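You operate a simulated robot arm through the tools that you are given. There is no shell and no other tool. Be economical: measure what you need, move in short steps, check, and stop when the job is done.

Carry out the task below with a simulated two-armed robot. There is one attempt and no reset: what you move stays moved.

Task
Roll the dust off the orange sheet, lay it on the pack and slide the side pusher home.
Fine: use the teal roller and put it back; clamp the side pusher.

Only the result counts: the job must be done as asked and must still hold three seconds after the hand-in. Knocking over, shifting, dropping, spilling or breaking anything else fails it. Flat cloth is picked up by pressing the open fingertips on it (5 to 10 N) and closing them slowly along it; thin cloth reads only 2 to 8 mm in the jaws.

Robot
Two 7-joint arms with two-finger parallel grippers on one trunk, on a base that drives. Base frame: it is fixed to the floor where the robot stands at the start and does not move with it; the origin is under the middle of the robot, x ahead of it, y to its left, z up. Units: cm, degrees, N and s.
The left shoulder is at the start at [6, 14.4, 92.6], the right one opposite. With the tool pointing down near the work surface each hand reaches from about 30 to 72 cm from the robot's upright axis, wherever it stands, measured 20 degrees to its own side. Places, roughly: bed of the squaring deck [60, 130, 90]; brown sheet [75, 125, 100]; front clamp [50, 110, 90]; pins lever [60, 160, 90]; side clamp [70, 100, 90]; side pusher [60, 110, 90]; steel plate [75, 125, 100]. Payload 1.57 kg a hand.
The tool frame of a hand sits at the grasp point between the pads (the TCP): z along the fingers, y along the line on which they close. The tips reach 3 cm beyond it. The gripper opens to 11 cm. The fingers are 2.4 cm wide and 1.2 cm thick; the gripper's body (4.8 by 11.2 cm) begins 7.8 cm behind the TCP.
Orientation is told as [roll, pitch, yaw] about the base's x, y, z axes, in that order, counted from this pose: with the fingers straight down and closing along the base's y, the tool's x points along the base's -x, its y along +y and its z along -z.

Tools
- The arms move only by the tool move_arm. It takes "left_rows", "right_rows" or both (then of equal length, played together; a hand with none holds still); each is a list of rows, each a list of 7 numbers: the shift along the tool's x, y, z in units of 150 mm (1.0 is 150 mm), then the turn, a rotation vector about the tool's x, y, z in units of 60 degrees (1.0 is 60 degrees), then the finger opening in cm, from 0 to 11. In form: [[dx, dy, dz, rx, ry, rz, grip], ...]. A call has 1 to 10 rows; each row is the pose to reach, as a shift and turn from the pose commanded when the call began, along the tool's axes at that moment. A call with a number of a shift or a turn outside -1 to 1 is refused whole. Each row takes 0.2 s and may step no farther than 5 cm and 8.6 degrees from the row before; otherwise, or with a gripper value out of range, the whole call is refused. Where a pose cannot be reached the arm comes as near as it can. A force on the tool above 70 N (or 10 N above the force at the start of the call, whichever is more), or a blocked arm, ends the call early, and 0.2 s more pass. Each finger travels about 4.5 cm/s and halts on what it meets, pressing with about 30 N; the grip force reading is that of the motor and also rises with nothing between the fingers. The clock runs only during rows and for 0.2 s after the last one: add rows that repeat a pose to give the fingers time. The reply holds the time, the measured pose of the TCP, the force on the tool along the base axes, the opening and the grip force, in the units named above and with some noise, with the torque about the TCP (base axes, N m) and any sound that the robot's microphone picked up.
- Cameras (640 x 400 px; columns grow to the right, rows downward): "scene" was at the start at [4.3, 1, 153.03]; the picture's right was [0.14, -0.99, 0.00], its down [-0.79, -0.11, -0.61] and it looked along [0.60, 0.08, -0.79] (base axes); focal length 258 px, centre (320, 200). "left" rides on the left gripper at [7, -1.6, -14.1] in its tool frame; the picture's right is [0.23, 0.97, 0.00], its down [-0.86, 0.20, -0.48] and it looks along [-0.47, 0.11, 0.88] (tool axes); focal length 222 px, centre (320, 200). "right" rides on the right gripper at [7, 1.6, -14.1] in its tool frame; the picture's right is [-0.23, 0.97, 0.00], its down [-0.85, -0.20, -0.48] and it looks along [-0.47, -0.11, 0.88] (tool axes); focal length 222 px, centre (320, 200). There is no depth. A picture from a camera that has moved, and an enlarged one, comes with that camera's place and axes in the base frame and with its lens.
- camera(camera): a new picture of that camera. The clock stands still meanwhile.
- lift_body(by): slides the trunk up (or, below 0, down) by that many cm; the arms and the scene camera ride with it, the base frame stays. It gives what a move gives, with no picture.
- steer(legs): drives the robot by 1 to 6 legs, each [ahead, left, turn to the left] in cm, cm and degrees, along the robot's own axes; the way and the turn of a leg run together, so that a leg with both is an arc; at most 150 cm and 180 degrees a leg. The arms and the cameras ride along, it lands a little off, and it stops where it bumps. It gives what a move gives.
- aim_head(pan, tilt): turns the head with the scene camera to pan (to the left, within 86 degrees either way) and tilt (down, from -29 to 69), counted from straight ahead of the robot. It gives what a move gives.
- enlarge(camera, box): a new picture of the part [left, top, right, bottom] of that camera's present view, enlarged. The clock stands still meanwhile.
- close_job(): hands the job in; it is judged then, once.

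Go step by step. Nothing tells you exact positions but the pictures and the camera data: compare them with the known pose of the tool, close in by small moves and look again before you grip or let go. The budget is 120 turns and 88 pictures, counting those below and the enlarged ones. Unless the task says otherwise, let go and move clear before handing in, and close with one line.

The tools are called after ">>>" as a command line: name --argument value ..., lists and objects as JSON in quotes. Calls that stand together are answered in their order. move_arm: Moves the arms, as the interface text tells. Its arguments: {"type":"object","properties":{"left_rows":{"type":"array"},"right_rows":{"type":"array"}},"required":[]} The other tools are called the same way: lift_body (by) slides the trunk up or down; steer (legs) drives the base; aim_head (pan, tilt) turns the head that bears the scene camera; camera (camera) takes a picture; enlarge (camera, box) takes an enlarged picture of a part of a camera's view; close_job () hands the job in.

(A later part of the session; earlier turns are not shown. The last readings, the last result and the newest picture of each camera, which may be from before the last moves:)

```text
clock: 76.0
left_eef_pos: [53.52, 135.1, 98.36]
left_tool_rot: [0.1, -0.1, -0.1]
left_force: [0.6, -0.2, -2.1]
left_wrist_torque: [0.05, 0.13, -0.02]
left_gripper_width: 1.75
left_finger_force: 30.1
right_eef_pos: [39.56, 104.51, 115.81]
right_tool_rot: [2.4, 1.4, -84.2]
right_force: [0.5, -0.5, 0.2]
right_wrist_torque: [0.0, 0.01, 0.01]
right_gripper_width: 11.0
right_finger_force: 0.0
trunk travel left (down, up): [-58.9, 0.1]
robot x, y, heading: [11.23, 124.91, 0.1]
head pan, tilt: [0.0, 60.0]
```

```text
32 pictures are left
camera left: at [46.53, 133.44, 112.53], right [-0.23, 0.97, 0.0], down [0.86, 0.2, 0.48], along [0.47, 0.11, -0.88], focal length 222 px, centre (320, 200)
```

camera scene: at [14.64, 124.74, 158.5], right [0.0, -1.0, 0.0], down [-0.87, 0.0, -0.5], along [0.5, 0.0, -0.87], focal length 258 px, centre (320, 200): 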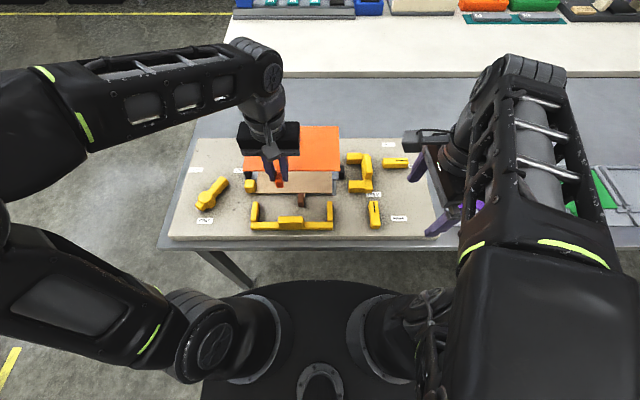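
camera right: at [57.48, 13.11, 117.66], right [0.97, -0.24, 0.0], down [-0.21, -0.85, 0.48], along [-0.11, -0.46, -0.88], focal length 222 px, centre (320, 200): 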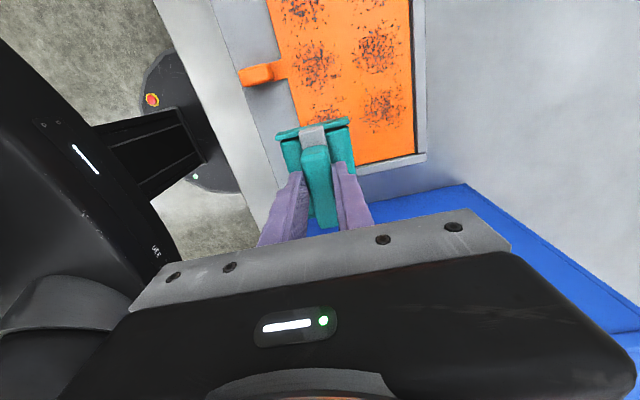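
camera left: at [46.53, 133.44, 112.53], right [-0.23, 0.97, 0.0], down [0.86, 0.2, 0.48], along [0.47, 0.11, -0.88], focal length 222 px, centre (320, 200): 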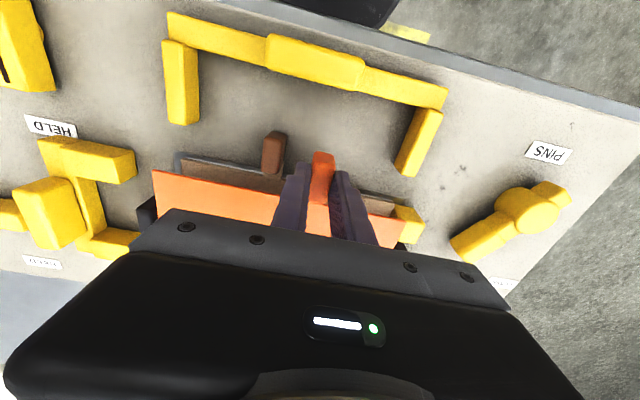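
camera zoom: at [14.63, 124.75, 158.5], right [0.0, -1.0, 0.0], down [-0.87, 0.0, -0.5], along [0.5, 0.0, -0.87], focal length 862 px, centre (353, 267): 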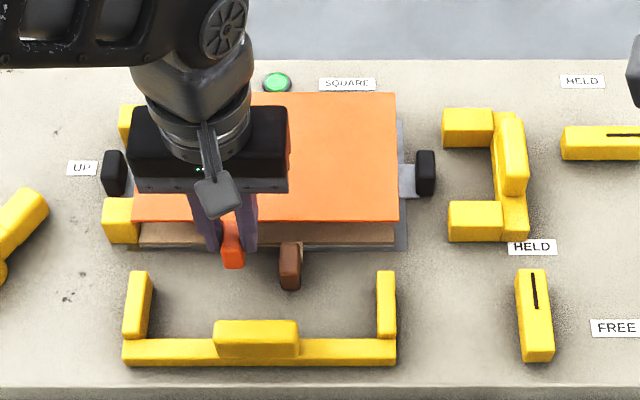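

Sheet's left edge is about at the stop's face and 0.5 cm too far back; I correct both, then lower in small steps to contact.

>>> move_arm --left_rows '[[0.035, -0.04, 0, 0, 0, 0, 0], [0.035, -0.04, 0.07, 0, 0, 0, 0], [0.035, -0.04, 0.14, 0, 0, 0, 0], [0.035, -0.04, 0.14, 0, 0, 0, 0]]'

>>> enlarge --camera "scene" --box '[230, 120, 390, 240]'

```text
clock: 77.0
left_eef_pos: [52.81, 134.38, 96.1]
left_tool_rot: [0.0, 0.0, -0.2]
left_force: [0.2, -0.2, -1.4]
left_wrist_torque: [0.04, 0.14, 0.01]
left_gripper_width: 1.74
left_finger_force: 30.1
right_eef_pos: [39.58, 104.46, 115.78]
right_tool_rot: [2.4, 1.4, -84.2]
right_force: [-0.4, 0.1, 0.8]
right_wrist_torque: [0.04, -0.01, 0.01]
right_gripper_width: 10.98
right_finger_force: 0.0
trunk travel left (down, up): [-58.9, 0.1]
robot x, y, heading: [10.98, 124.67, 0.1]
head pan, tilt: [0.0, 60.0]
```

```text
3.33 times, centred on (310, 180) of scene
camera zoom: at [14.64, 124.76, 158.5], right [0.0, -1.0, 0.0], down [-0.87, 0.0, -0.5], along [0.5, 0.0, -0.87], focal length 862 px, centre (353, 267)
```

zoom: 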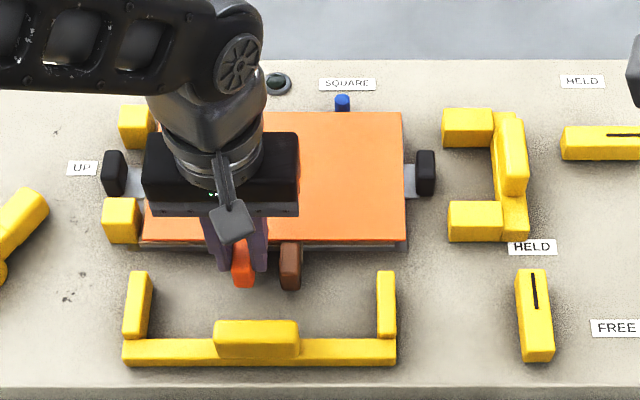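

The "SQUARE" lamp went dark as the sheet joined the pack — useful feedback. I nudge +x 0.4 and lower to contact.

>>> move_arm --left_rows '[[-0.027, 0.015, 0.01, 0, 0, 0, 0], [-0.027, 0.015, 0.02, 0, 0, 0, 0], [-0.027, 0.015, 0.03, 0, 0, 0, 0]]'

>>> move_arm --left_rows '[[0, 0, 0.01, 0, 0, 0, 0], [0, 0, 0.02, 0, 0, 0, 0]]'

>>> enlarge --camera "scene" --box '[230, 120, 390, 240]'

```text
clock: 77.8
left_eef_pos: [53.34, 134.53, 95.63]
left_tool_rot: [0.0, 0.1, -0.2]
left_force: [-0.4, -0.1, -2.2]
left_wrist_torque: [0.03, 0.12, 0.03]
left_gripper_width: 1.74
left_finger_force: 30.4
right_eef_pos: [39.54, 104.5, 115.78]
right_tool_rot: [2.4, 1.4, -84.2]
right_force: [-0.4, -0.1, 0.4]
right_wrist_torque: [0.01, 0.01, 0.0]
right_gripper_width: 11.0
right_finger_force: 0.0
trunk travel left (down, up): [-58.9, 0.1]
robot x, y, heading: [10.84, 124.58, 0.1]
head pan, tilt: [0.0, 60.0]
```

```text
clock: 78.4
left_eef_pos: [53.14, 134.56, 95.29]
left_tool_rot: [0.1, -0.1, -0.1]
left_force: [0.6, -0.6, -1.3]
left_wrist_torque: [0.02, 0.15, 0.02]
left_gripper_width: 1.73
left_finger_force: 29.9
right_eef_pos: [39.44, 104.42, 115.87]
right_tool_rot: [2.4, 1.4, -84.1]
right_force: [-0.3, -0.4, 0.3]
right_wrist_torque: [0.05, 0.02, -0.03]
right_gripper_width: 11.0
right_finger_force: 0.0
trunk travel left (down, up): [-58.9, 0.1]
robot x, y, heading: [11.06, 124.83, -0.1]
head pan, tilt: [0.0, 60.0]
```

```text
3.33 times, centred on (310, 180) of scene
camera zoom: at [14.64, 124.75, 158.5], right [0.0, -1.0, 0.0], down [-0.87, 0.0, -0.5], along [0.5, 0.0, -0.87], focal length 862 px, centre (353, 267)
```

zoom: 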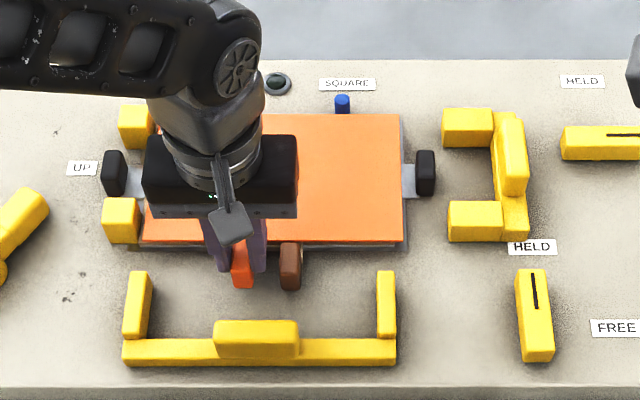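

Nearly down and well aligned; I continue to contact.

>>> move_arm --left_rows '[[0, 0, 0.01, 0, 0, 0, 0], [0, 0, 0.02, 0, 0, 0, 0]]'

>>> move_arm --left_rows '[[0, 0, 0.008, 0, 0, 0, 0], [0, 0, 0.016, 0, 0, 0, 0]]'

```text
clock: 79.0
left_eef_pos: [53.12, 134.55, 95.12]
left_tool_rot: [0.0, 0.0, -0.2]
left_force: [0.5, -0.3, -1.2]
left_wrist_torque: [0.04, 0.14, -0.02]
left_gripper_width: 1.74
left_finger_force: 29.9
right_eef_pos: [39.51, 104.47, 115.73]
right_tool_rot: [2.5, 1.3, -84.2]
right_force: [0.8, -0.2, 0.0]
right_wrist_torque: [0.02, 0.0, -0.03]
right_gripper_width: 11.0
right_finger_force: 0.1
trunk travel left (down, up): [-58.9, 0.1]
robot x, y, heading: [11.34, 124.62, -0.2]
head pan, tilt: [0.0, 60.0]
```

```text
clock: 79.6
left_eef_pos: [53.13, 134.55, 94.89]
left_tool_rot: [0.0, 0.0, -0.2]
left_force: [0.7, 1.3, -1.0]
left_wrist_torque: [0.02, 0.16, 0.01]
left_gripper_width: 1.72
left_finger_force: 29.7
right_eef_pos: [39.54, 104.39, 115.81]
right_tool_rot: [2.4, 1.4, -84.2]
right_force: [-0.6, -0.7, 0.7]
right_wrist_torque: [0.03, -0.01, -0.04]
right_gripper_width: 10.99
right_finger_force: 0.0
trunk travel left (down, up): [-58.9, 0.1]
robot x, y, heading: [11.06, 124.85, -0.3]
head pan, tilt: [0.0, 60.0]
```

>>> move_arm --left_rows '[[0, 0, 0.01, 0, 0, 0, 0], [0, 0, 0.02, 0, 0, 0, 0]]'

>>> move_arm --left_rows '[[0, 0, 0.008, 0, 0, 0, 0], [0, 0, 0.016, 0, 0, 0, 0]]'

>>> enlarge --camera "scene" --box '[240, 170, 350, 240]'

```text
clock: 80.2
left_eef_pos: [53.21, 134.65, 94.59]
left_tool_rot: [0.0, 0.0, 0.0]
left_force: [-0.2, 0.5, -1.5]
left_wrist_torque: [0.0, 0.16, -0.02]
left_gripper_width: 1.73
left_finger_force: 29.7
right_eef_pos: [39.58, 104.39, 115.93]
right_tool_rot: [2.4, 1.5, -84.2]
right_force: [-0.1, 0.4, 0.4]
right_wrist_torque: [0.0, -0.02, -0.01]
right_gripper_width: 11.01
right_finger_force: 0.0
trunk travel left (down, up): [-58.9, 0.1]
robot x, y, heading: [10.47, 124.69, 0.0]
head pan, tilt: [0.0, 60.0]
```

```text
clock: 80.8
left_eef_pos: [53.16, 134.64, 94.41]
left_tool_rot: [-0.1, 0.0, -0.1]
left_force: [-2.6, 2.0, 12.7]
left_wrist_torque: [0.11, -0.66, 0.02]
left_gripper_width: 1.77
left_finger_force: 29.7
right_eef_pos: [39.38, 104.49, 115.84]
right_tool_rot: [2.5, 1.3, -84.2]
right_force: [-0.2, -0.8, 0.7]
right_wrist_torque: [0.0, 0.03, 0.01]
right_gripper_width: 10.97
right_finger_force: 0.1
trunk travel left (down, up): [-58.9, 0.1]
robot x, y, heading: [11.2, 124.7, 0.3]
head pan, tilt: [0.0, 60.0]
```

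```text
5.71 times, centred on (295, 205) of scene
camera zoom: at [14.49, 124.75, 158.53], right [0.0, -1.0, 0.0], down [-0.87, 0.0, -0.5], along [0.5, 0.0, -0.87], focal length 1477 px, centre (463, 171)
```

zoom: 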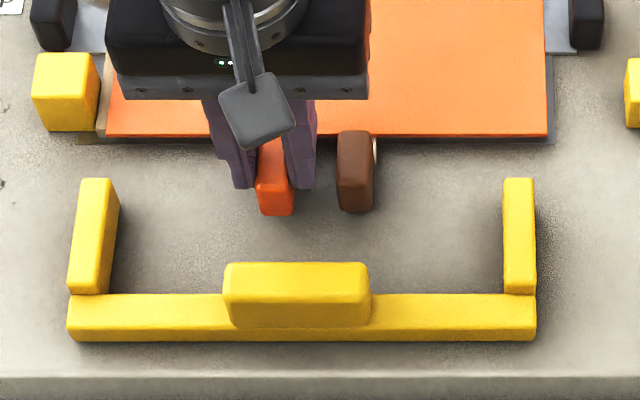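

The sheet rests on the pack. I ease off, open the fingers slightly (the brown tab is near) and lift away.

>>> move_arm --left_rows '[[0, 0, -0.012, 0, 0, 0, 0], [0, 0, -0.012, 0, 0, 0, 1.5], [0, 0, -0.012, 0, 0, 0, 2.2], [0, 0, -0.012, 0, 0, 0, 2.8], [0, 0, -0.012, 0, 0, 0, 2.8], [0, 0, -0.012, 0, 0, 0, 2.8]]'

>>> move_arm --left_rows '[[0, 0, -0.1, 0, 0, 0, 2.8], [0, 0, -0.25, 0, 0, 0, 2.8], [0, 0, -0.5, 0, 0, 0, 2.8], [0.1, 0.2, -0.75, 0, 0, 0, 3], [0.25, 0.5, -0.8, 0, 0, 0, 4], [0.5, 0.7, -0.8, 0, 0, 0, 4]]'

>>> enlarge --camera "scene" --box '[230, 120, 390, 240]'

```text
clock: 82.2
left_eef_pos: [53.25, 134.48, 94.52]
left_tool_rot: [-0.1, -0.1, -0.1]
left_force: [1.3, 0.8, 0.3]
left_wrist_torque: [0.04, 0.0, -0.03]
left_gripper_width: 2.8
left_finger_force: 0.0
right_eef_pos: [39.57, 104.46, 115.95]
right_tool_rot: [2.4, 1.4, -84.2]
right_force: [0.6, 0.2, -0.2]
right_wrist_torque: [0.01, 0.01, 0.02]
right_gripper_width: 11.0
right_finger_force: 0.1
trunk travel left (down, up): [-58.9, 0.1]
robot x, y, heading: [11.46, 124.91, -0.2]
head pan, tilt: [0.0, 60.0]
```

```text
refused: row 4 steps farther than a row can; nothing moved
```

```text
3.33 times, centred on (310, 180) of scene
camera zoom: at [14.63, 124.75, 158.5], right [0.0, -1.0, 0.0], down [-0.87, 0.0, -0.5], along [0.5, 0.0, -0.87], focal length 862 px, centre (353, 267)
```

zoom: 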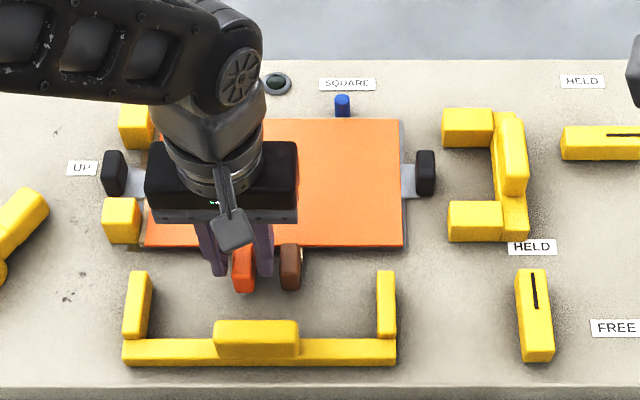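

The sheet lies flat on the pack. I lift the left hand away in allowed steps.

>>> move_arm --left_rows '[[0, 0, -0.1, 0, 0, 0, 2.8], [0, 0, -0.3, 0, 0, 0, 2.8], [0, 0, -0.55, 0, 0, 0, 2.8], [0, 0, -0.8, 0, 0, 0, 3], [0.15, 0.2, -0.8, 0, 0, 0, 4], [0.3, 0.4, -0.8, 0, 0, 0, 4], [0.45, 0.6, -0.8, 0, 0, 0, 4], [0.6, 0.8, -0.8, 0, 0, 0, 4]]'

>>> enlarge --camera "scene" --box '[230, 120, 430, 240]'

```text
clock: 84.0
left_eef_pos: [44.23, 146.64, 106.68]
left_tool_rot: [0.0, 0.1, -0.1]
left_force: [-0.3, 0.1, 0.3]
left_wrist_torque: [-0.01, -0.04, 0.01]
left_gripper_width: 4.01
left_finger_force: 0.1
right_eef_pos: [39.49, 104.54, 116.01]
right_tool_rot: [2.4, 1.4, -84.2]
right_force: [-0.4, 0.8, 0.2]
right_wrist_torque: [0.01, -0.01, -0.03]
right_gripper_width: 10.99
right_finger_force: 0.0
trunk travel left (down, up): [-58.9, 0.1]
robot x, y, heading: [11.38, 125.08, 0.1]
head pan, tilt: [0.0, 60.0]
```

```text
3.20 times, centred on (330, 180) of scene
camera zoom: at [14.53, 124.79, 158.5], right [0.0, -1.0, 0.0], down [-0.87, 0.0, -0.5], along [0.5, 0.0, -0.87], focal length 827 px, centre (288, 264)
```

zoom: 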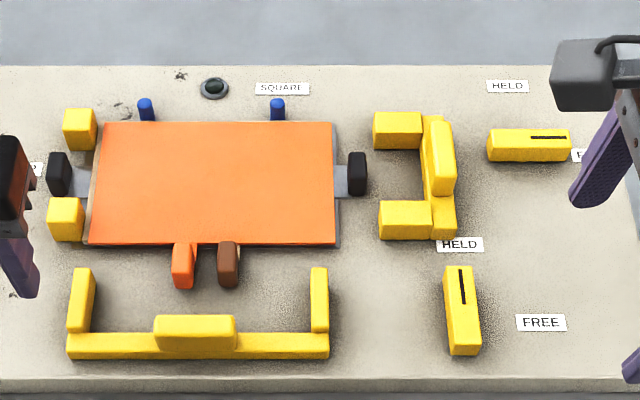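

The sheet lies neatly between stops and pins. Now the right hand: I level it to yaw −90 and move it behind (−y side of) the side pusher's upright bar at about [63, 110.5].

>>> move_arm --right_rows '[[0, 0.25, 0, 0.02, -0.01, 0.05, 8], [0, 0.5, 0.05, 0.04, -0.023, 0.097, 5], [0, 0.75, 0.15, 0.04, -0.023, 0.097, 3], [0, 0.95, 0.3, 0.04, -0.023, 0.097, 3], [0, 0.95, 0.3, 0.04, -0.023, 0.097, 3]]'

>>> camera --camera "right"

```text
clock: 84.5
left_eef_pos: [44.36, 146.66, 106.66]
left_tool_rot: [-0.1, 0.0, -0.2]
left_force: [0.2, -0.1, -0.3]
left_wrist_torque: [0.02, 0.01, 0.02]
left_gripper_width: 4.0
left_finger_force: 0.0
right_eef_pos: [43.9, 111.24, 117.96]
right_tool_rot: [5.1, 1.4, -75.3]
right_force: [0.4, 0.5, 0.2]
right_wrist_torque: [-0.01, -0.01, 0.01]
right_gripper_width: 6.63
right_finger_force: 0.8
trunk travel left (down, up): [-58.9, 0.1]
robot x, y, heading: [11.03, 124.44, 0.1]
head pan, tilt: [0.0, 60.0]
stopped in row 2 (right hand): the arm was blocked; the commanded pose is now the measured one
```

```text
26 pictures are left
camera right: at [42.55, 117.75, 132.28], right [1.0, 0.02, 0.08], down [-0.01, -0.9, 0.44], along [0.08, -0.44, -0.9], focal length 222 px, centre (320, 200)
```

right: 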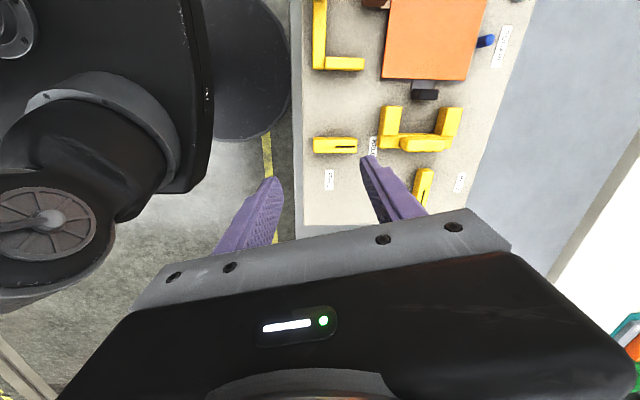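

The right arm hit an awkward configuration up high. I try lowering it first without turning.

>>> move_arm --right_rows '[[0, 0.05, 0.15, 0, 0, 0, 6], [0, 0.1, 0.3, 0, 0, 0, 5], [0, 0.15, 0.45, 0, 0, 0, 4], [0, 0.2, 0.6, 0, 0, 0, 3]]'

```text
clock: 85.3
left_eef_pos: [44.34, 146.68, 106.56]
left_tool_rot: [0.0, 0.1, -0.1]
left_force: [0.2, 0.7, 1.1]
left_wrist_torque: [0.01, 0.0, -0.01]
left_gripper_width: 4.01
left_finger_force: 0.1
right_eef_pos: [45.08, 116.89, 113.19]
right_tool_rot: [8.1, 3.9, -65.6]
right_force: [-0.5, -0.1, -0.4]
right_wrist_torque: [0.0, 0.0, 0.02]
right_gripper_width: 3.01
right_finger_force: 0.1
trunk travel left (down, up): [-58.9, 0.1]
robot x, y, heading: [10.65, 124.87, -0.4]
head pan, tilt: [0.0, 60.0]
stopped in row 4 (right hand): the arm was blocked; the commanded pose is now the measured one
```

I check the right arm's configuration with the head camera.

>>> aim_head --pan -35 --tilt 50

>>> camera --camera "scene"

```text
clock: 86.3
left_eef_pos: [44.31, 146.5, 106.62]
left_tool_rot: [-0.1, -0.1, -0.1]
left_force: [-0.5, 0.9, -0.3]
left_wrist_torque: [0.0, -0.04, 0.01]
left_gripper_width: 4.0
left_finger_force: 0.1
right_eef_pos: [45.03, 116.88, 113.17]
right_tool_rot: [8.1, 3.9, -65.7]
right_force: [0.2, 0.9, -0.1]
right_wrist_torque: [0.02, -0.01, 0.0]
right_gripper_width: 3.01
right_finger_force: 0.1
trunk travel left (down, up): [-58.9, 0.1]
robot x, y, heading: [10.95, 124.65, -0.1]
head pan, tilt: [-35.0, 50.0]
```

```text
25 pictures are left
camera scene: at [14.27, 120.33, 159.75], right [-0.57, -0.82, 0.0], down [-0.63, 0.44, -0.64], along [0.53, -0.37, -0.77], focal length 258 px, centre (320, 200)
```

scene: 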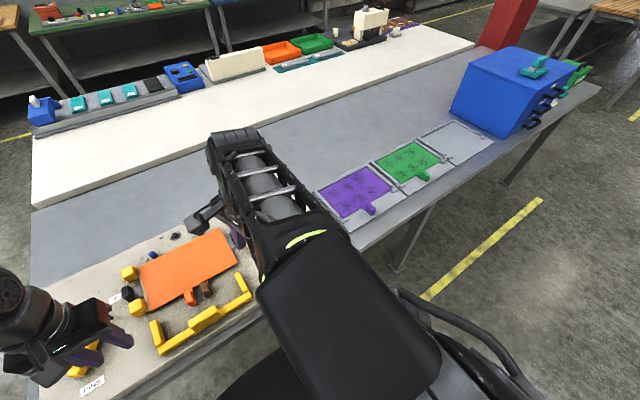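

The right elbow has swung inward and up. I unwind the wrist towards yaw 0, the arm's starting posture.

>>> move_arm --right_rows '[[0, 0, 0, 0, 0, -0.13, 3], [0, 0, 0, 0, 0, -0.26, 3], [0, 0, 0, 0, 0, -0.39, 3], [0, 0, 0, 0, 0, -0.52, 3], [0, 0, 0, 0, 0, -0.65, 3], [0, 0, 0, 0, 0, -0.78, 3], [0, 0, 0, 0, 0, -0.91, 3], [0, 0, 0, 0, 0, -1, 3]]'

```text
clock: 88.1
left_eef_pos: [44.31, 146.69, 106.65]
left_tool_rot: [0.0, -0.1, -0.1]
left_force: [0.4, -0.5, 0.2]
left_wrist_torque: [0.02, -0.02, -0.02]
left_gripper_width: 4.0
left_finger_force: 0.0
right_eef_pos: [44.94, 116.8, 113.07]
right_tool_rot: [7.3, -5.2, -6.3]
right_force: [0.4, -1.1, 0.1]
right_wrist_torque: [-0.01, 0.03, 0.0]
right_gripper_width: 3.02
right_finger_force: 0.0
trunk travel left (down, up): [-58.9, 0.1]
robot x, y, heading: [11.09, 124.84, -0.4]
head pan, tilt: [-35.0, 50.0]
```

Unwound. I level the hand and move it towards the pusher.

>>> move_arm --right_rows '[[-0.1, -0.15, 0.05, 0.06, 0.04, -0.05, 4], [-0.25, -0.3, 0.1, 0.12, 0.087, -0.1, 5], [-0.4, -0.45, 0.15, 0.12, 0.087, -0.1, 5.5], [-0.55, -0.55, 0.2, 0.12, 0.087, -0.1, 6], [-0.7, -0.55, 0.25, 0.12, 0.087, -0.1, 6]]'

>>> aim_head --pan -10 --tilt 58

>>> camera --camera "scene"

>>> camera --camera "right"

```text
clock: 89.3
left_eef_pos: [44.38, 146.59, 106.63]
left_tool_rot: [0.0, 0.1, -0.1]
left_force: [0.6, -0.1, 0.1]
left_wrist_torque: [0.02, -0.02, 0.0]
left_gripper_width: 4.0
left_finger_force: 0.0
right_eef_pos: [55.23, 108.1, 109.24]
right_tool_rot: [-0.2, -0.2, -0.1]
right_force: [0.1, 0.2, 0.5]
right_wrist_torque: [-0.01, 0.01, -0.01]
right_gripper_width: 6.0
right_finger_force: 0.2
trunk travel left (down, up): [-58.9, 0.1]
robot x, y, heading: [10.94, 124.84, 0.2]
head pan, tilt: [-35.0, 50.0]
```

```text
clock: 90.2
left_eef_pos: [44.28, 146.6, 106.52]
left_tool_rot: [-0.1, 0.0, -0.1]
left_force: [-0.1, 0.5, -0.4]
left_wrist_torque: [0.01, -0.02, 0.0]
left_gripper_width: 3.99
left_finger_force: 0.2
right_eef_pos: [55.11, 108.11, 109.35]
right_tool_rot: [-0.1, -0.2, -0.2]
right_force: [-0.5, 0.2, -0.1]
right_wrist_torque: [-0.01, 0.03, 0.01]
right_gripper_width: 6.0
right_finger_force: 0.1
trunk travel left (down, up): [-58.9, 0.1]
robot x, y, heading: [11.43, 124.75, 0.0]
head pan, tilt: [-10.0, 58.0]
```

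```text
24 pictures are left
camera scene: at [14.75, 123.54, 158.73], right [-0.18, -0.98, 0.0], down [-0.83, 0.15, -0.53], along [0.52, -0.09, -0.85], focal length 258 px, centre (320, 200)
```

scene: 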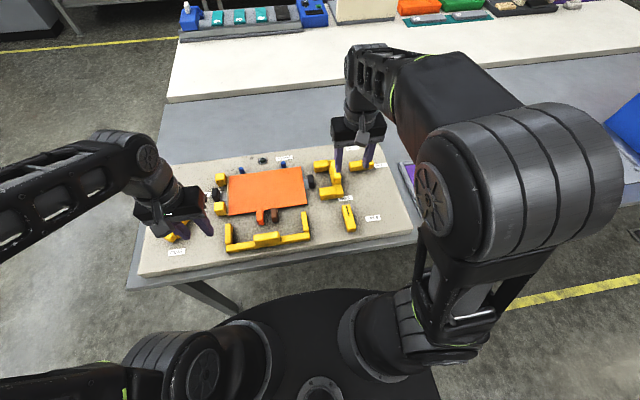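

```text
23 pictures are left
camera right: at [48.07, 109.84, 123.53], right [0.23, 0.97, 0.0], down [0.85, -0.2, 0.48], along [0.47, -0.11, -0.88], focal length 222 px, centre (320, 200)
```

right: 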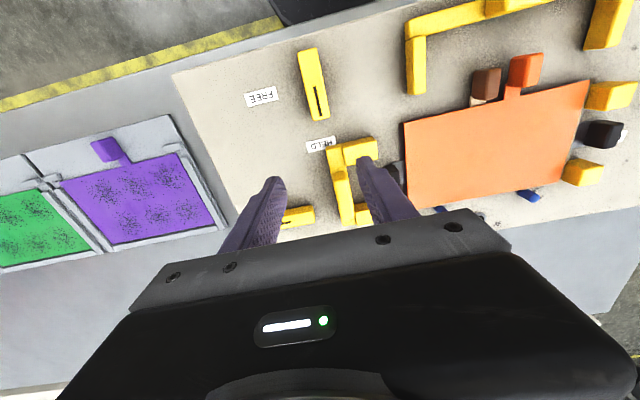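

Good posture now. I enlarge the view for the pusher's bar and the clamp.

>>> enlarge --camera "right" --box '[260, 120, 420, 240]'

>>> enlarge --camera "scene" --box '[290, 130, 410, 230]'

```text
3.33 times, centred on (340, 180) of right
camera zoom: at [48.07, 109.84, 123.53], right [0.23, 0.97, 0.0], down [0.85, -0.2, 0.48], along [0.47, -0.11, -0.88], focal length 740 px, centre (253, 267)
```

zoom: 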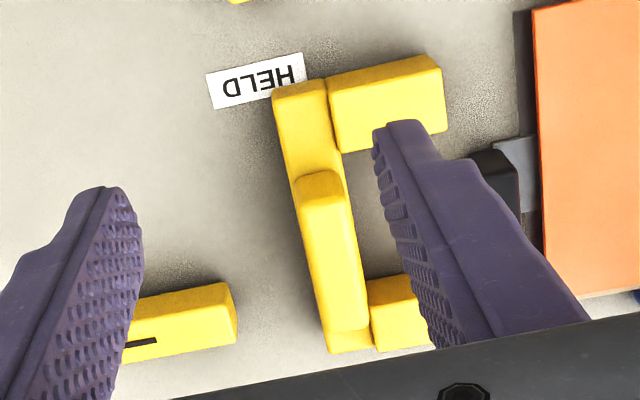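

```text
4.00 times, centred on (350, 180) of scene
camera zoom: at [14.75, 123.54, 158.73], right [-0.18, -0.98, 0.0], down [-0.83, 0.15, -0.53], along [0.52, -0.09, -0.85], focal length 1034 px, centre (200, 280)
```

zoom: 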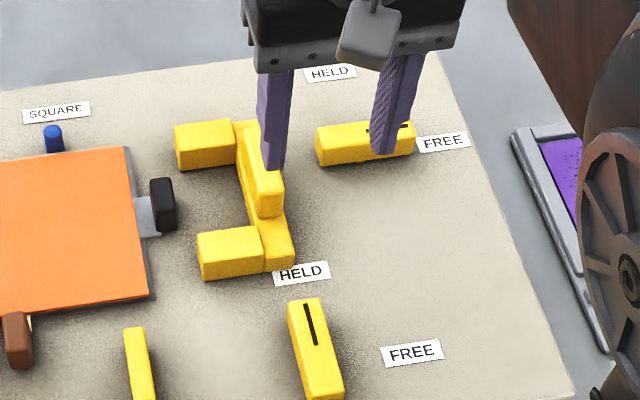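

The upright bar is at x 60–67, y 108.8–110.8. I will push it from the −y side with closed fingers at x≈63 (so nothing gets near the black tab), lowering first at y≈106.

>>> move_arm --right_rows '[[-0.2, -0.12, 0, 0, 0, 0, 4], [-0.4, -0.12, 0.1, 0, 0, 0, 2], [-0.527, -0.13, 0.25, 0, 0, 0, 0], [-0.527, -0.13, 0.4, 0, 0, 0, 0], [-0.527, -0.13, 0.6, 0, 0, 0, 0], [-0.527, -0.13, 0.8, 0, 0, 0, 0], [-0.527, -0.13, 0.9, 0, 0, 0, 0], [-0.527, -0.13, 0.9, 0, 0, 0, 0]]'

>>> enlarge --camera "scene" --box '[230, 120, 410, 240]'

```text
clock: 92.0
left_eef_pos: [44.32, 146.64, 106.63]
left_tool_rot: [0.1, 0.0, -0.1]
left_force: [-0.4, 0.1, -0.1]
left_wrist_torque: [0.02, 0.01, -0.01]
left_gripper_width: 4.01
left_finger_force: 0.1
right_eef_pos: [63.06, 106.03, 95.91]
right_tool_rot: [-0.2, -0.2, -0.1]
right_force: [0.1, 0.8, 0.2]
right_wrist_torque: [-0.01, 0.0, 0.0]
right_gripper_width: 0.02
right_finger_force: 21.0
trunk travel left (down, up): [-58.9, 0.1]
robot x, y, heading: [11.22, 124.8, -0.0]
head pan, tilt: [-10.0, 58.0]
```

```text
3.33 times, centred on (320, 180) of scene
camera zoom: at [14.74, 123.56, 158.73], right [-0.17, -0.98, 0.0], down [-0.83, 0.15, -0.53], along [0.52, -0.09, -0.85], focal length 862 px, centre (320, 267)
```

zoom: 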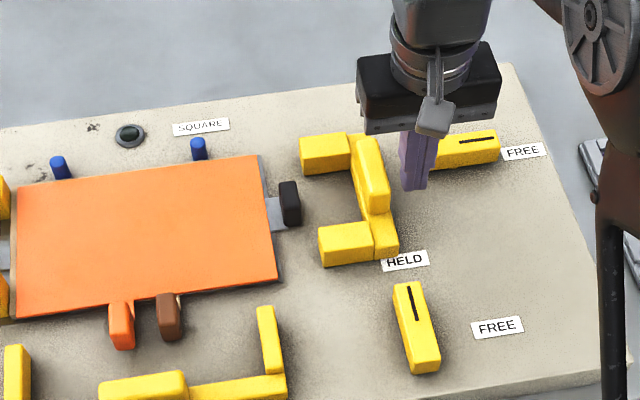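

In position. I push in +y gently: first 4.5 cm, then in smaller steps watching the force.

>>> move_arm --right_rows '[[0, 0.06, 0, 0, 0, 0, 0], [0, 0.11, 0, 0, 0, 0, 0], [0, 0.15, 0, 0, 0, 0, 0], [0, 0.2, 0, 0, 0, 0, 0], [0, 0.25, 0, 0, 0, 0, 0], [0, 0.3, 0, 0, 0, 0, 0]]'

>>> enlarge --camera "scene" --box '[230, 120, 410, 240]'

```text
clock: 93.4
left_eef_pos: [44.28, 146.66, 106.7]
left_tool_rot: [0.0, 0.0, 0.0]
left_force: [-0.1, 0.0, 0.0]
left_wrist_torque: [-0.02, 0.01, 0.0]
left_gripper_width: 3.99
left_finger_force: 0.0
right_eef_pos: [62.95, 110.57, 95.89]
right_tool_rot: [-0.2, -0.1, 0.0]
right_force: [0.0, -0.3, -0.5]
right_wrist_torque: [-0.01, -0.01, -0.02]
right_gripper_width: 0.0
right_finger_force: 21.6
trunk travel left (down, up): [-58.9, 0.1]
robot x, y, heading: [10.73, 125.06, -0.2]
head pan, tilt: [-10.0, 58.0]
```

```text
3.33 times, centred on (320, 180) of scene
camera zoom: at [14.73, 123.59, 158.74], right [-0.17, -0.98, 0.0], down [-0.83, 0.15, -0.53], along [0.52, -0.09, -0.85], focal length 862 px, centre (320, 267)
```

zoom: 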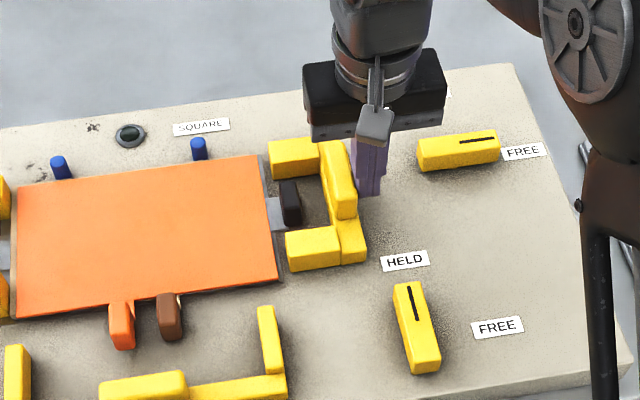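

The pusher slides easily; about 1 cm remains to the sheet. I continue in small steps.

>>> move_arm --right_rows '[[0, 0.03, 0, 0, 0, 0, 0], [0, 0.06, 0, 0, 0, 0, 0], [0, 0.08, 0, 0, 0, 0, 0]]'

>>> move_arm --right_rows '[[0, 0.015, 0, 0, 0, 0, 0], [0, 0.03, 0, 0, 0, 0, 0]]'

>>> enlarge --camera "scene" --box '[200, 130, 380, 250]'

```text
clock: 94.2
left_eef_pos: [44.25, 146.6, 106.62]
left_tool_rot: [0.0, 0.0, 0.0]
left_force: [-0.3, 0.6, 0.6]
left_wrist_torque: [-0.01, -0.04, 0.01]
left_gripper_width: 4.01
left_finger_force: 0.0
right_eef_pos: [62.97, 111.54, 95.8]
right_tool_rot: [-0.2, -0.2, -0.1]
right_force: [0.0, -1.5, 0.7]
right_wrist_torque: [-0.04, 0.02, 0.02]
right_gripper_width: 0.01
right_finger_force: 21.4
trunk travel left (down, up): [-58.9, 0.1]
robot x, y, heading: [11.23, 124.7, -0.2]
head pan, tilt: [-10.0, 58.0]
```

```text
clock: 94.8
left_eef_pos: [44.27, 146.61, 106.61]
left_tool_rot: [0.0, 0.0, -0.2]
left_force: [0.7, 0.6, -0.6]
left_wrist_torque: [0.03, 0.01, 0.01]
left_gripper_width: 4.0
left_finger_force: 0.1
right_eef_pos: [62.94, 112.18, 95.82]
right_tool_rot: [-0.1, -0.2, -0.2]
right_force: [-0.2, -1.0, -1.1]
right_wrist_torque: [-0.03, -0.02, -0.02]
right_gripper_width: 0.0
right_finger_force: 21.1
trunk travel left (down, up): [-58.9, 0.1]
robot x, y, heading: [10.82, 124.94, -0.2]
head pan, tilt: [-10.0, 58.0]
```

```text
3.33 times, centred on (290, 190) of scene
camera zoom: at [14.75, 123.53, 158.73], right [-0.17, -0.98, 0.0], down [-0.83, 0.15, -0.53], along [0.52, -0.09, -0.85], focal length 862 px, centre (420, 233)
```

zoom: 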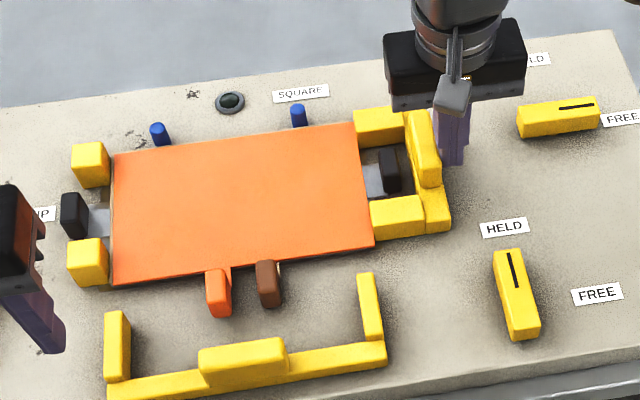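

The arms have met the sheet; a few mm remain to the stops. I go on in 2–3 mm steps.

>>> move_arm --right_rows '[[0, 0.01, 0, 0, 0, 0, 0], [0, 0.02, 0, 0, 0, 0, 0]]'

>>> move_arm --right_rows '[[0, 0.01, 0, 0, 0, 0, 0], [0, 0.02, 0, 0, 0, 0, 0]]'

>>> move_arm --right_rows '[[0, 0.01, 0, 0, 0, 0, 0], [0, 0.01, 0, 0, 0, 0, 0]]'

>>> enlarge --camera "scene" --box '[200, 130, 380, 250]'

```text
clock: 95.4
left_eef_pos: [44.35, 146.62, 106.63]
left_tool_rot: [0.0, -0.1, -0.2]
left_force: [1.0, -0.6, 0.3]
left_wrist_torque: [0.01, 0.01, 0.01]
left_gripper_width: 4.0
left_finger_force: 0.1
right_eef_pos: [62.98, 112.44, 95.91]
right_tool_rot: [-0.2, -0.2, -0.2]
right_force: [0.0, 0.3, -0.9]
right_wrist_torque: [0.01, 0.0, 0.02]
right_gripper_width: 0.0
right_finger_force: 21.1
trunk travel left (down, up): [-58.9, 0.1]
robot x, y, heading: [10.87, 124.77, -0.2]
head pan, tilt: [-10.0, 58.0]
```

```text
clock: 96.0
left_eef_pos: [44.4, 146.54, 106.63]
left_tool_rot: [0.0, 0.1, -0.1]
left_force: [0.1, 0.3, -0.2]
left_wrist_torque: [0.01, 0.03, -0.02]
left_gripper_width: 4.0
left_finger_force: 0.1
right_eef_pos: [63.05, 112.57, 95.88]
right_tool_rot: [-0.2, -0.2, -0.2]
right_force: [-2.6, -7.6, 4.0]
right_wrist_torque: [-0.02, 0.07, 0.07]
right_gripper_width: 0.0
right_finger_force: 21.5
trunk travel left (down, up): [-58.9, 0.1]
robot x, y, heading: [11.16, 124.6, -0.2]
head pan, tilt: [-10.0, 58.0]
```

```text
clock: 96.6
left_eef_pos: [44.31, 146.44, 106.68]
left_tool_rot: [0.1, 0.0, -0.1]
left_force: [-0.4, -0.6, -0.1]
left_wrist_torque: [0.04, -0.02, 0.01]
left_gripper_width: 3.99
left_finger_force: 0.0
right_eef_pos: [63.16, 112.58, 95.86]
right_tool_rot: [-0.2, -0.2, -0.2]
right_force: [-2.5, -17.4, 4.3]
right_wrist_torque: [-0.08, 0.08, 0.19]
right_gripper_width: 0.02
right_finger_force: 21.0
trunk travel left (down, up): [-58.9, 0.1]
robot x, y, heading: [11.38, 124.95, -0.1]
head pan, tilt: [-10.0, 58.0]
```

```text
3.33 times, centred on (290, 190) of scene
camera zoom: at [14.67, 123.3, 158.73], right [-0.18, -0.98, 0.0], down [-0.83, 0.15, -0.53], along [0.52, -0.09, -0.85], focal length 862 px, centre (420, 233)
```

zoom: 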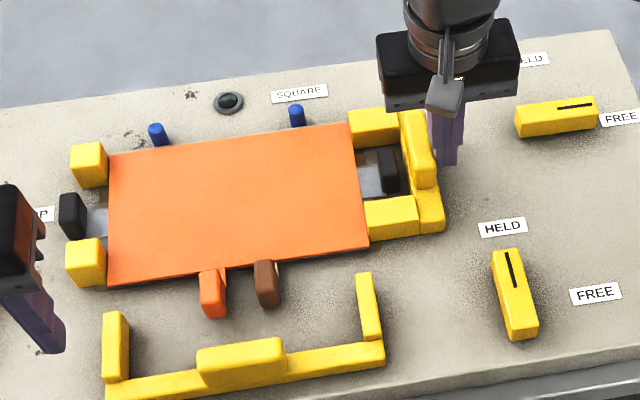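

The pusher is home (17 N, sheet against the stops), but the SQUARE lamp is still dark. I zoom on the sheet's edges to check its x alignment with pack and pins.

>>> enlarge --camera "scene" --box '[215, 155, 275, 220]'

>>> enlarge --camera "scene" --box '[265, 150, 325, 215]'

```text
6.15 times, centred on (245, 188) of scene
camera zoom: at [14.67, 123.3, 158.73], right [-0.18, -0.98, 0.0], down [-0.83, 0.15, -0.53], along [0.52, -0.09, -0.85], focal length 1591 px, centre (782, 277)
```

zoom: 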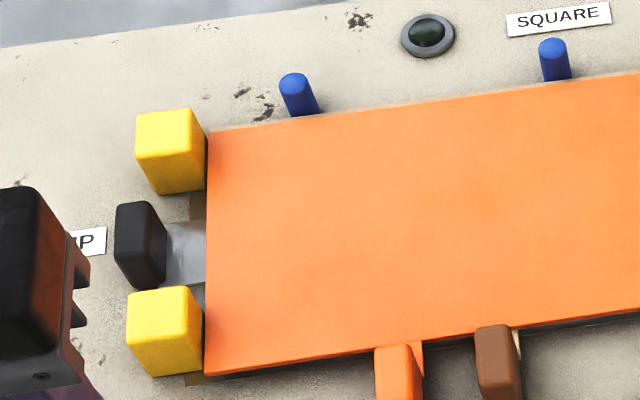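

```text
6.15 times, centred on (295, 182) of scene
camera zoom: at [14.67, 123.3, 158.73], right [-0.18, -0.98, 0.0], down [-0.83, 0.15, -0.53], along [0.52, -0.09, -0.85], focal length 1591 px, centre (474, 308)
```

zoom: 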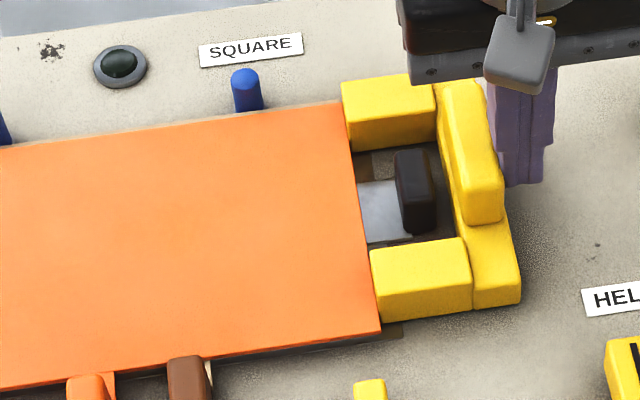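

The orange sheet sits ~4 mm short of the pins (a strip of brown shows behind it). I relax the right hand slightly and bring the closed left fingers in front of the orange tab to nudge it in +x.

>>> move_arm --right_rows '[[0, -0.01, 0, 0, 0, 0, 0], [0, -0.02, 0, 0, 0, 0, 0], [0, -0.02, 0, 0, 0, 0, 0], [0, -0.02, 0, 0, 0, 0, 0], [0, -0.02, 0, 0, 0, 0, 0], [0, -0.02, 0, 0, 0, 0, 0], [0, -0.02, 0, 0, 0, 0, 0], [0, -0.02, 0, 0, 0, 0, 0]]' --left_rows '[[-0.1, -0.25, 0, 0, 0, 0, 2], [-0.2, -0.5, 0, 0, 0, 0, 0], [-0.33, -0.78, 0, 0, 0, 0, 0], [-0.33, -0.78, 0.2, 0, 0, 0, 0], [-0.33, -0.78, 0.4, 0, 0, 0, 0], [-0.33, -0.78, 0.55, 0, 0, 0, 0], [-0.33, -0.78, 0.6, 0, 0, 0, 0], [-0.33, -0.78, 0.6, 0, 0, 0, 0]]'

>>> enlarge --camera "scene" --box '[200, 140, 340, 250]'

>>> camera --camera "left"

```text
clock: 98.4
left_eef_pos: [49.26, 134.8, 97.65]
left_tool_rot: [0.0, 0.0, -0.1]
left_force: [-0.8, -0.3, -0.4]
left_wrist_torque: [-0.02, 0.02, -0.01]
left_gripper_width: 0.02
left_finger_force: 21.5
right_eef_pos: [62.94, 112.55, 95.83]
right_tool_rot: [-0.1, -0.2, -0.1]
right_force: [-1.1, -7.3, 0.3]
right_wrist_torque: [-0.04, 0.0, 0.1]
right_gripper_width: 0.01
right_finger_force: 21.7
trunk travel left (down, up): [-58.9, 0.1]
robot x, y, heading: [11.21, 124.92, -0.0]
head pan, tilt: [-10.0, 58.0]
```

```text
3.64 times, centred on (270, 195) of scene
camera zoom: at [14.73, 123.43, 158.73], right [-0.17, -0.98, 0.0], down [-0.83, 0.15, -0.53], along [0.52, -0.09, -0.85], focal length 940 px, centre (502, 218)
```

zoom: 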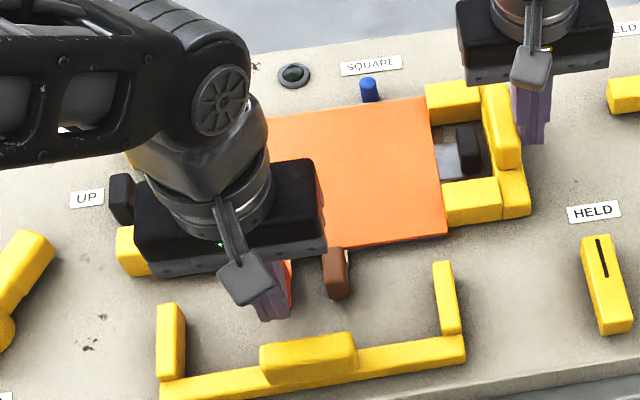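

```text
13 pictures are left
camera left: at [42.28, 133.23, 111.87], right [-0.23, 0.97, 0.0], down [0.86, 0.2, 0.48], along [0.47, 0.11, -0.88], focal length 222 px, centre (320, 200)
```

left: 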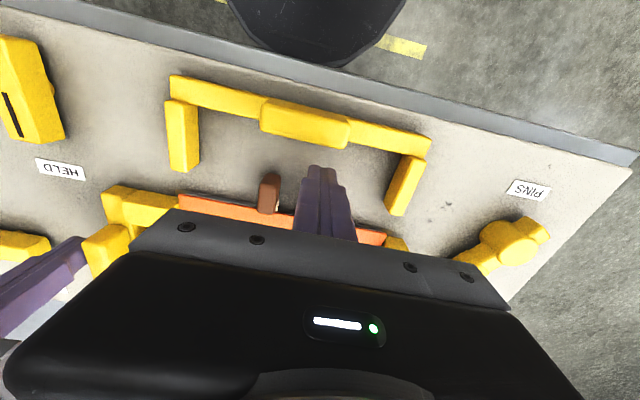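

The fingers are in front of the orange tab. I lower to z≈95.4 and push +x in small steps.

>>> move_arm --left_rows '[[0, 0.005, 0.08, 0, 0, 0, 0], [0, 0.005, 0.15, 0, 0, 0, 0], [-0.03, 0.005, 0.15, 0, 0, 0, 0], [-0.05, 0.005, 0.15, 0, 0, 0, 0]]'

>>> move_arm --left_rows '[[-0.01, 0, 0, 0, 0, 0, 0], [-0.02, 0, 0, 0, 0, 0, 0]]'

>>> move_arm --left_rows '[[-0.01, 0, 0, 0, 0, 0, 0], [-0.015, 0, 0, 0, 0, 0, 0]]'

```text
clock: 99.4
left_eef_pos: [50.01, 135.08, 95.4]
left_tool_rot: [0.0, 0.1, -0.2]
left_force: [-0.4, -0.7, 0.3]
left_wrist_torque: [-0.02, -0.01, 0.01]
left_gripper_width: 0.01
left_finger_force: 21.1
right_eef_pos: [63.05, 112.53, 95.75]
right_tool_rot: [-0.1, -0.2, -0.1]
right_force: [-1.6, -7.2, -0.5]
right_wrist_torque: [-0.04, 0.01, 0.12]
right_gripper_width: 0.0
right_finger_force: 21.5
trunk travel left (down, up): [-58.9, 0.1]
robot x, y, heading: [10.9, 124.93, -0.2]
head pan, tilt: [-10.0, 58.0]
```

```text
clock: 100.0
left_eef_pos: [50.3, 134.9, 95.43]
left_tool_rot: [0.0, 0.0, -0.1]
left_force: [-1.5, 0.0, 0.7]
left_wrist_torque: [0.0, 0.01, -0.02]
left_gripper_width: 0.01
left_finger_force: 21.5
right_eef_pos: [63.05, 112.41, 95.79]
right_tool_rot: [-0.2, -0.2, -0.1]
right_force: [-0.6, -6.5, -1.3]
right_wrist_torque: [-0.09, 0.02, 0.09]
right_gripper_width: 0.01
right_finger_force: 20.8
trunk travel left (down, up): [-58.9, 0.1]
robot x, y, heading: [10.96, 125.02, -0.1]
head pan, tilt: [-10.0, 58.0]
```

```text
clock: 100.6
left_eef_pos: [50.49, 134.94, 95.41]
left_tool_rot: [0.0, 0.0, -0.2]
left_force: [-0.9, -0.1, -0.1]
left_wrist_torque: [-0.01, 0.03, -0.02]
left_gripper_width: 0.03
left_finger_force: 21.3
right_eef_pos: [63.02, 112.59, 95.87]
right_tool_rot: [-0.1, -0.2, -0.2]
right_force: [-0.5, -5.8, -1.2]
right_wrist_torque: [-0.08, 0.0, 0.09]
right_gripper_width: 0.01
right_finger_force: 21.5
trunk travel left (down, up): [-58.9, 0.1]
robot x, y, heading: [11.19, 124.16, 0.1]
head pan, tilt: [-10.0, 58.0]
```

>>> move_arm --left_rows '[[-0.01, 0, 0, 0, 0, 0, 0], [-0.015, 0, 0, 0, 0, 0, 0]]'

>>> move_arm --left_rows '[[-0.01, 0, 0, 0, 0, 0, 0], [-0.01, 0, 0, 0, 0, 0, 0]]'

>>> enlarge --camera "scene" --box '[230, 150, 320, 225]'

```text
clock: 101.2
left_eef_pos: [50.8, 134.92, 95.42]
left_tool_rot: [0.0, 0.1, -0.1]
left_force: [-0.4, 0.0, -0.4]
left_wrist_torque: [0.0, 0.0, 0.0]
left_gripper_width: 0.0
left_finger_force: 21.1
right_eef_pos: [62.99, 112.47, 95.86]
right_tool_rot: [-0.1, -0.2, -0.1]
right_force: [0.1, -6.2, 0.1]
right_wrist_torque: [-0.08, 0.02, 0.05]
right_gripper_width: 0.01
right_finger_force: 21.1
trunk travel left (down, up): [-58.9, 0.1]
robot x, y, heading: [11.31, 125.06, -0.3]
head pan, tilt: [-10.0, 58.0]
```

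```text
clock: 101.8
left_eef_pos: [50.83, 134.99, 95.37]
left_tool_rot: [0.1, 0.1, 0.0]
left_force: [-4.6, -0.3, 0.7]
left_wrist_torque: [0.01, 0.09, 0.01]
left_gripper_width: 0.0
left_finger_force: 21.1
right_eef_pos: [62.92, 112.59, 95.89]
right_tool_rot: [-0.1, -0.4, -0.1]
right_force: [1.2, -4.6, -1.2]
right_wrist_torque: [-0.08, 0.0, 0.05]
right_gripper_width: 0.0
right_finger_force: 21.6
trunk travel left (down, up): [-58.9, 0.1]
robot x, y, heading: [10.92, 124.86, -0.1]
head pan, tilt: [-10.0, 58.0]
```

```text
5.33 times, centred on (275, 188) of scene
camera zoom: at [14.72, 123.45, 158.73], right [-0.17, -0.98, 0.0], down [-0.83, 0.15, -0.53], along [0.52, -0.09, -0.85], focal length 1378 px, centre (560, 267)
```

zoom: 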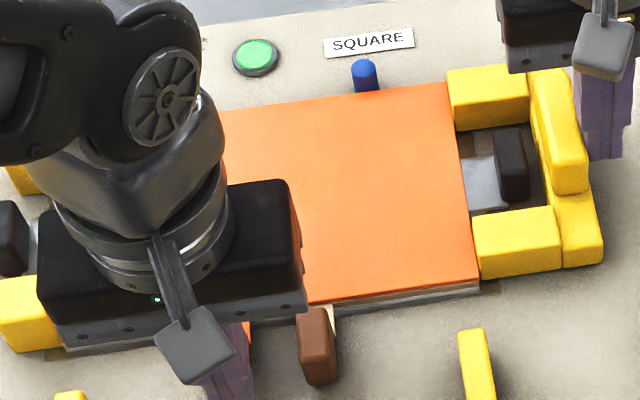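

The SQUARE lamp is green again. I withdraw the left hand (−x, then up) and take the right hand off the pusher.

>>> move_arm --left_rows '[[0.05, 0, 0, 0, 0, 0, 0], [0.05, 0, -0.1, 0, 0, 0, 0], [0.05, 0, -0.3, 0, 0, 0, 0], [0.05, 0, -0.5, 0, 0, 0, 0], [0.05, 0.2, -0.7, 0, 0, 0, 0], [0.05, 0.5, -0.7, 0, 0, 0, 0], [0.05, 0.8, -0.7, 0, 0, 0, 0]]' --right_rows '[[0, -0.04, 0, 0, 0, 0, 0], [0, -0.12, 0, 0, 0, 0, 0], [0, -0.2, 0, 0, 0, 0, 0], [0, -0.2, -0.2, 0, 0, 0, 0], [0, -0.4, -0.4, 0, 0, 0, 0], [0, -0.65, -0.4, 0, 0, 0, 0], [0.03, -0.95, -0.4, 0, 0, 0, 0]]'

>>> camera --camera "right"

>>> enlarge --camera "scene" --box '[200, 120, 410, 250]'

```text
clock: 103.4
left_eef_pos: [49.98, 146.98, 106.04]
left_tool_rot: [-0.1, 0.1, -0.2]
left_force: [-1.0, -0.6, 0.2]
left_wrist_torque: [-0.03, -0.03, -0.02]
left_gripper_width: 0.0
left_finger_force: 21.0
right_eef_pos: [62.61, 98.47, 101.88]
right_tool_rot: [-0.2, -0.3, -0.1]
right_force: [0.4, -0.3, 0.6]
right_wrist_torque: [-0.02, -0.01, -0.06]
right_gripper_width: 0.0
right_finger_force: 21.1
trunk travel left (down, up): [-58.9, 0.1]
robot x, y, heading: [11.26, 125.14, -0.0]
head pan, tilt: [-10.0, 58.0]
```

```text
11 pictures are left
camera right: at [55.52, 100.12, 115.98], right [0.23, 0.97, 0.0], down [0.85, -0.2, 0.48], along [0.47, -0.11, -0.88], focal length 222 px, centre (320, 200)
```

right: 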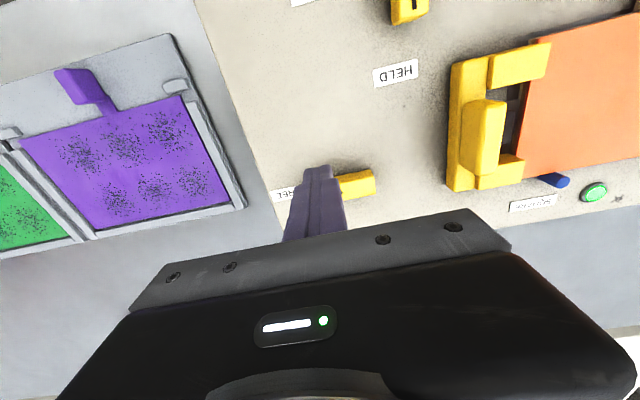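

```text
3.05 times, centred on (305, 185) of scene
camera zoom: at [14.68, 123.5, 158.74], right [-0.17, -0.98, 0.0], down [-0.83, 0.15, -0.53], along [0.52, -0.09, -0.85], focal length 788 px, centre (366, 246)
```

zoom: 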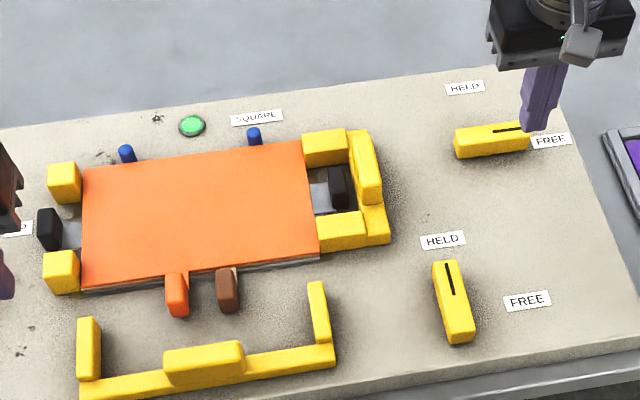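

The lamp stays green with everything in place. The side clamp is centred at about [67.2, 100.6]; I lower closed fingers on its −x side near the marker end, then sweep it round to HELD.

>>> move_arm --right_rows '[[-0.046, -0.051, 0.1, 0, 0, 0, 0], [-0.046, -0.051, 0.3, 0, 0, 0, 0], [-0.046, -0.051, 0.45, 0, 0, 0, 0], [-0.046, -0.051, 0.52, 0, 0, 0, 0], [-0.046, -0.051, 0.52, 0, 0, 0, 0]]'

>>> move_arm --right_rows '[[-0.06, 0, 0, 0, 0, 0, 0], [-0.093, 0, 0, 0, 0, 0, 0], [-0.12, -0.015, 0, 0, 0, 0, 0], [-0.151, -0.03, 0, 0, 0, 0, 0], [-0.18, -0.04, 0, 0, 0, 0, 0], [-0.215, -0.05, 0, 0, 0, 0, 0]]'

>>> enlarge --camera "scene" --box '[290, 120, 410, 220]'

```text
clock: 104.6
left_eef_pos: [50.13, 147.12, 105.94]
left_tool_rot: [0.0, 0.1, -0.1]
left_force: [1.0, -0.2, 0.4]
left_wrist_torque: [0.03, 0.0, -0.02]
left_gripper_width: 0.01
left_finger_force: 20.9
right_eef_pos: [63.3, 97.66, 94.11]
right_tool_rot: [-0.2, -0.2, 0.0]
right_force: [0.6, 0.5, 0.0]
right_wrist_torque: [0.02, 0.01, 0.0]
right_gripper_width: 0.0
right_finger_force: 21.5
trunk travel left (down, up): [-58.9, 0.1]
robot x, y, heading: [11.21, 125.19, -0.1]
head pan, tilt: [-10.0, 58.0]
```

```text
clock: 106.0
left_eef_pos: [50.06, 147.05, 105.97]
left_tool_rot: [0.0, 0.2, -0.1]
left_force: [0.3, 0.0, 0.7]
left_wrist_torque: [0.02, 0.04, 0.03]
left_gripper_width: 0.01
left_finger_force: 21.2
right_eef_pos: [66.4, 96.86, 94.2]
right_tool_rot: [-0.1, -0.4, -0.1]
right_force: [-0.1, -0.9, 0.4]
right_wrist_torque: [0.02, 0.04, 0.01]
right_gripper_width: 0.0
right_finger_force: 21.0
trunk travel left (down, up): [-58.9, 0.1]
robot x, y, heading: [10.99, 124.78, -0.1]
head pan, tilt: [-10.0, 58.0]
```

```text
4.00 times, centred on (350, 170) of scene
camera zoom: at [14.75, 123.54, 158.73], right [-0.17, -0.98, 0.0], down [-0.83, 0.15, -0.53], along [0.52, -0.09, -0.85], focal length 1034 px, centre (200, 320)
```

zoom: 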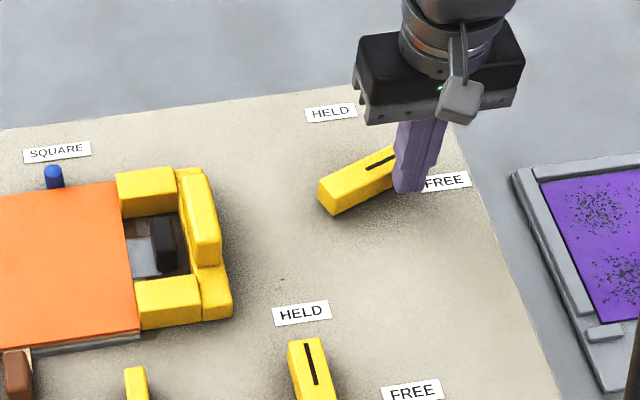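

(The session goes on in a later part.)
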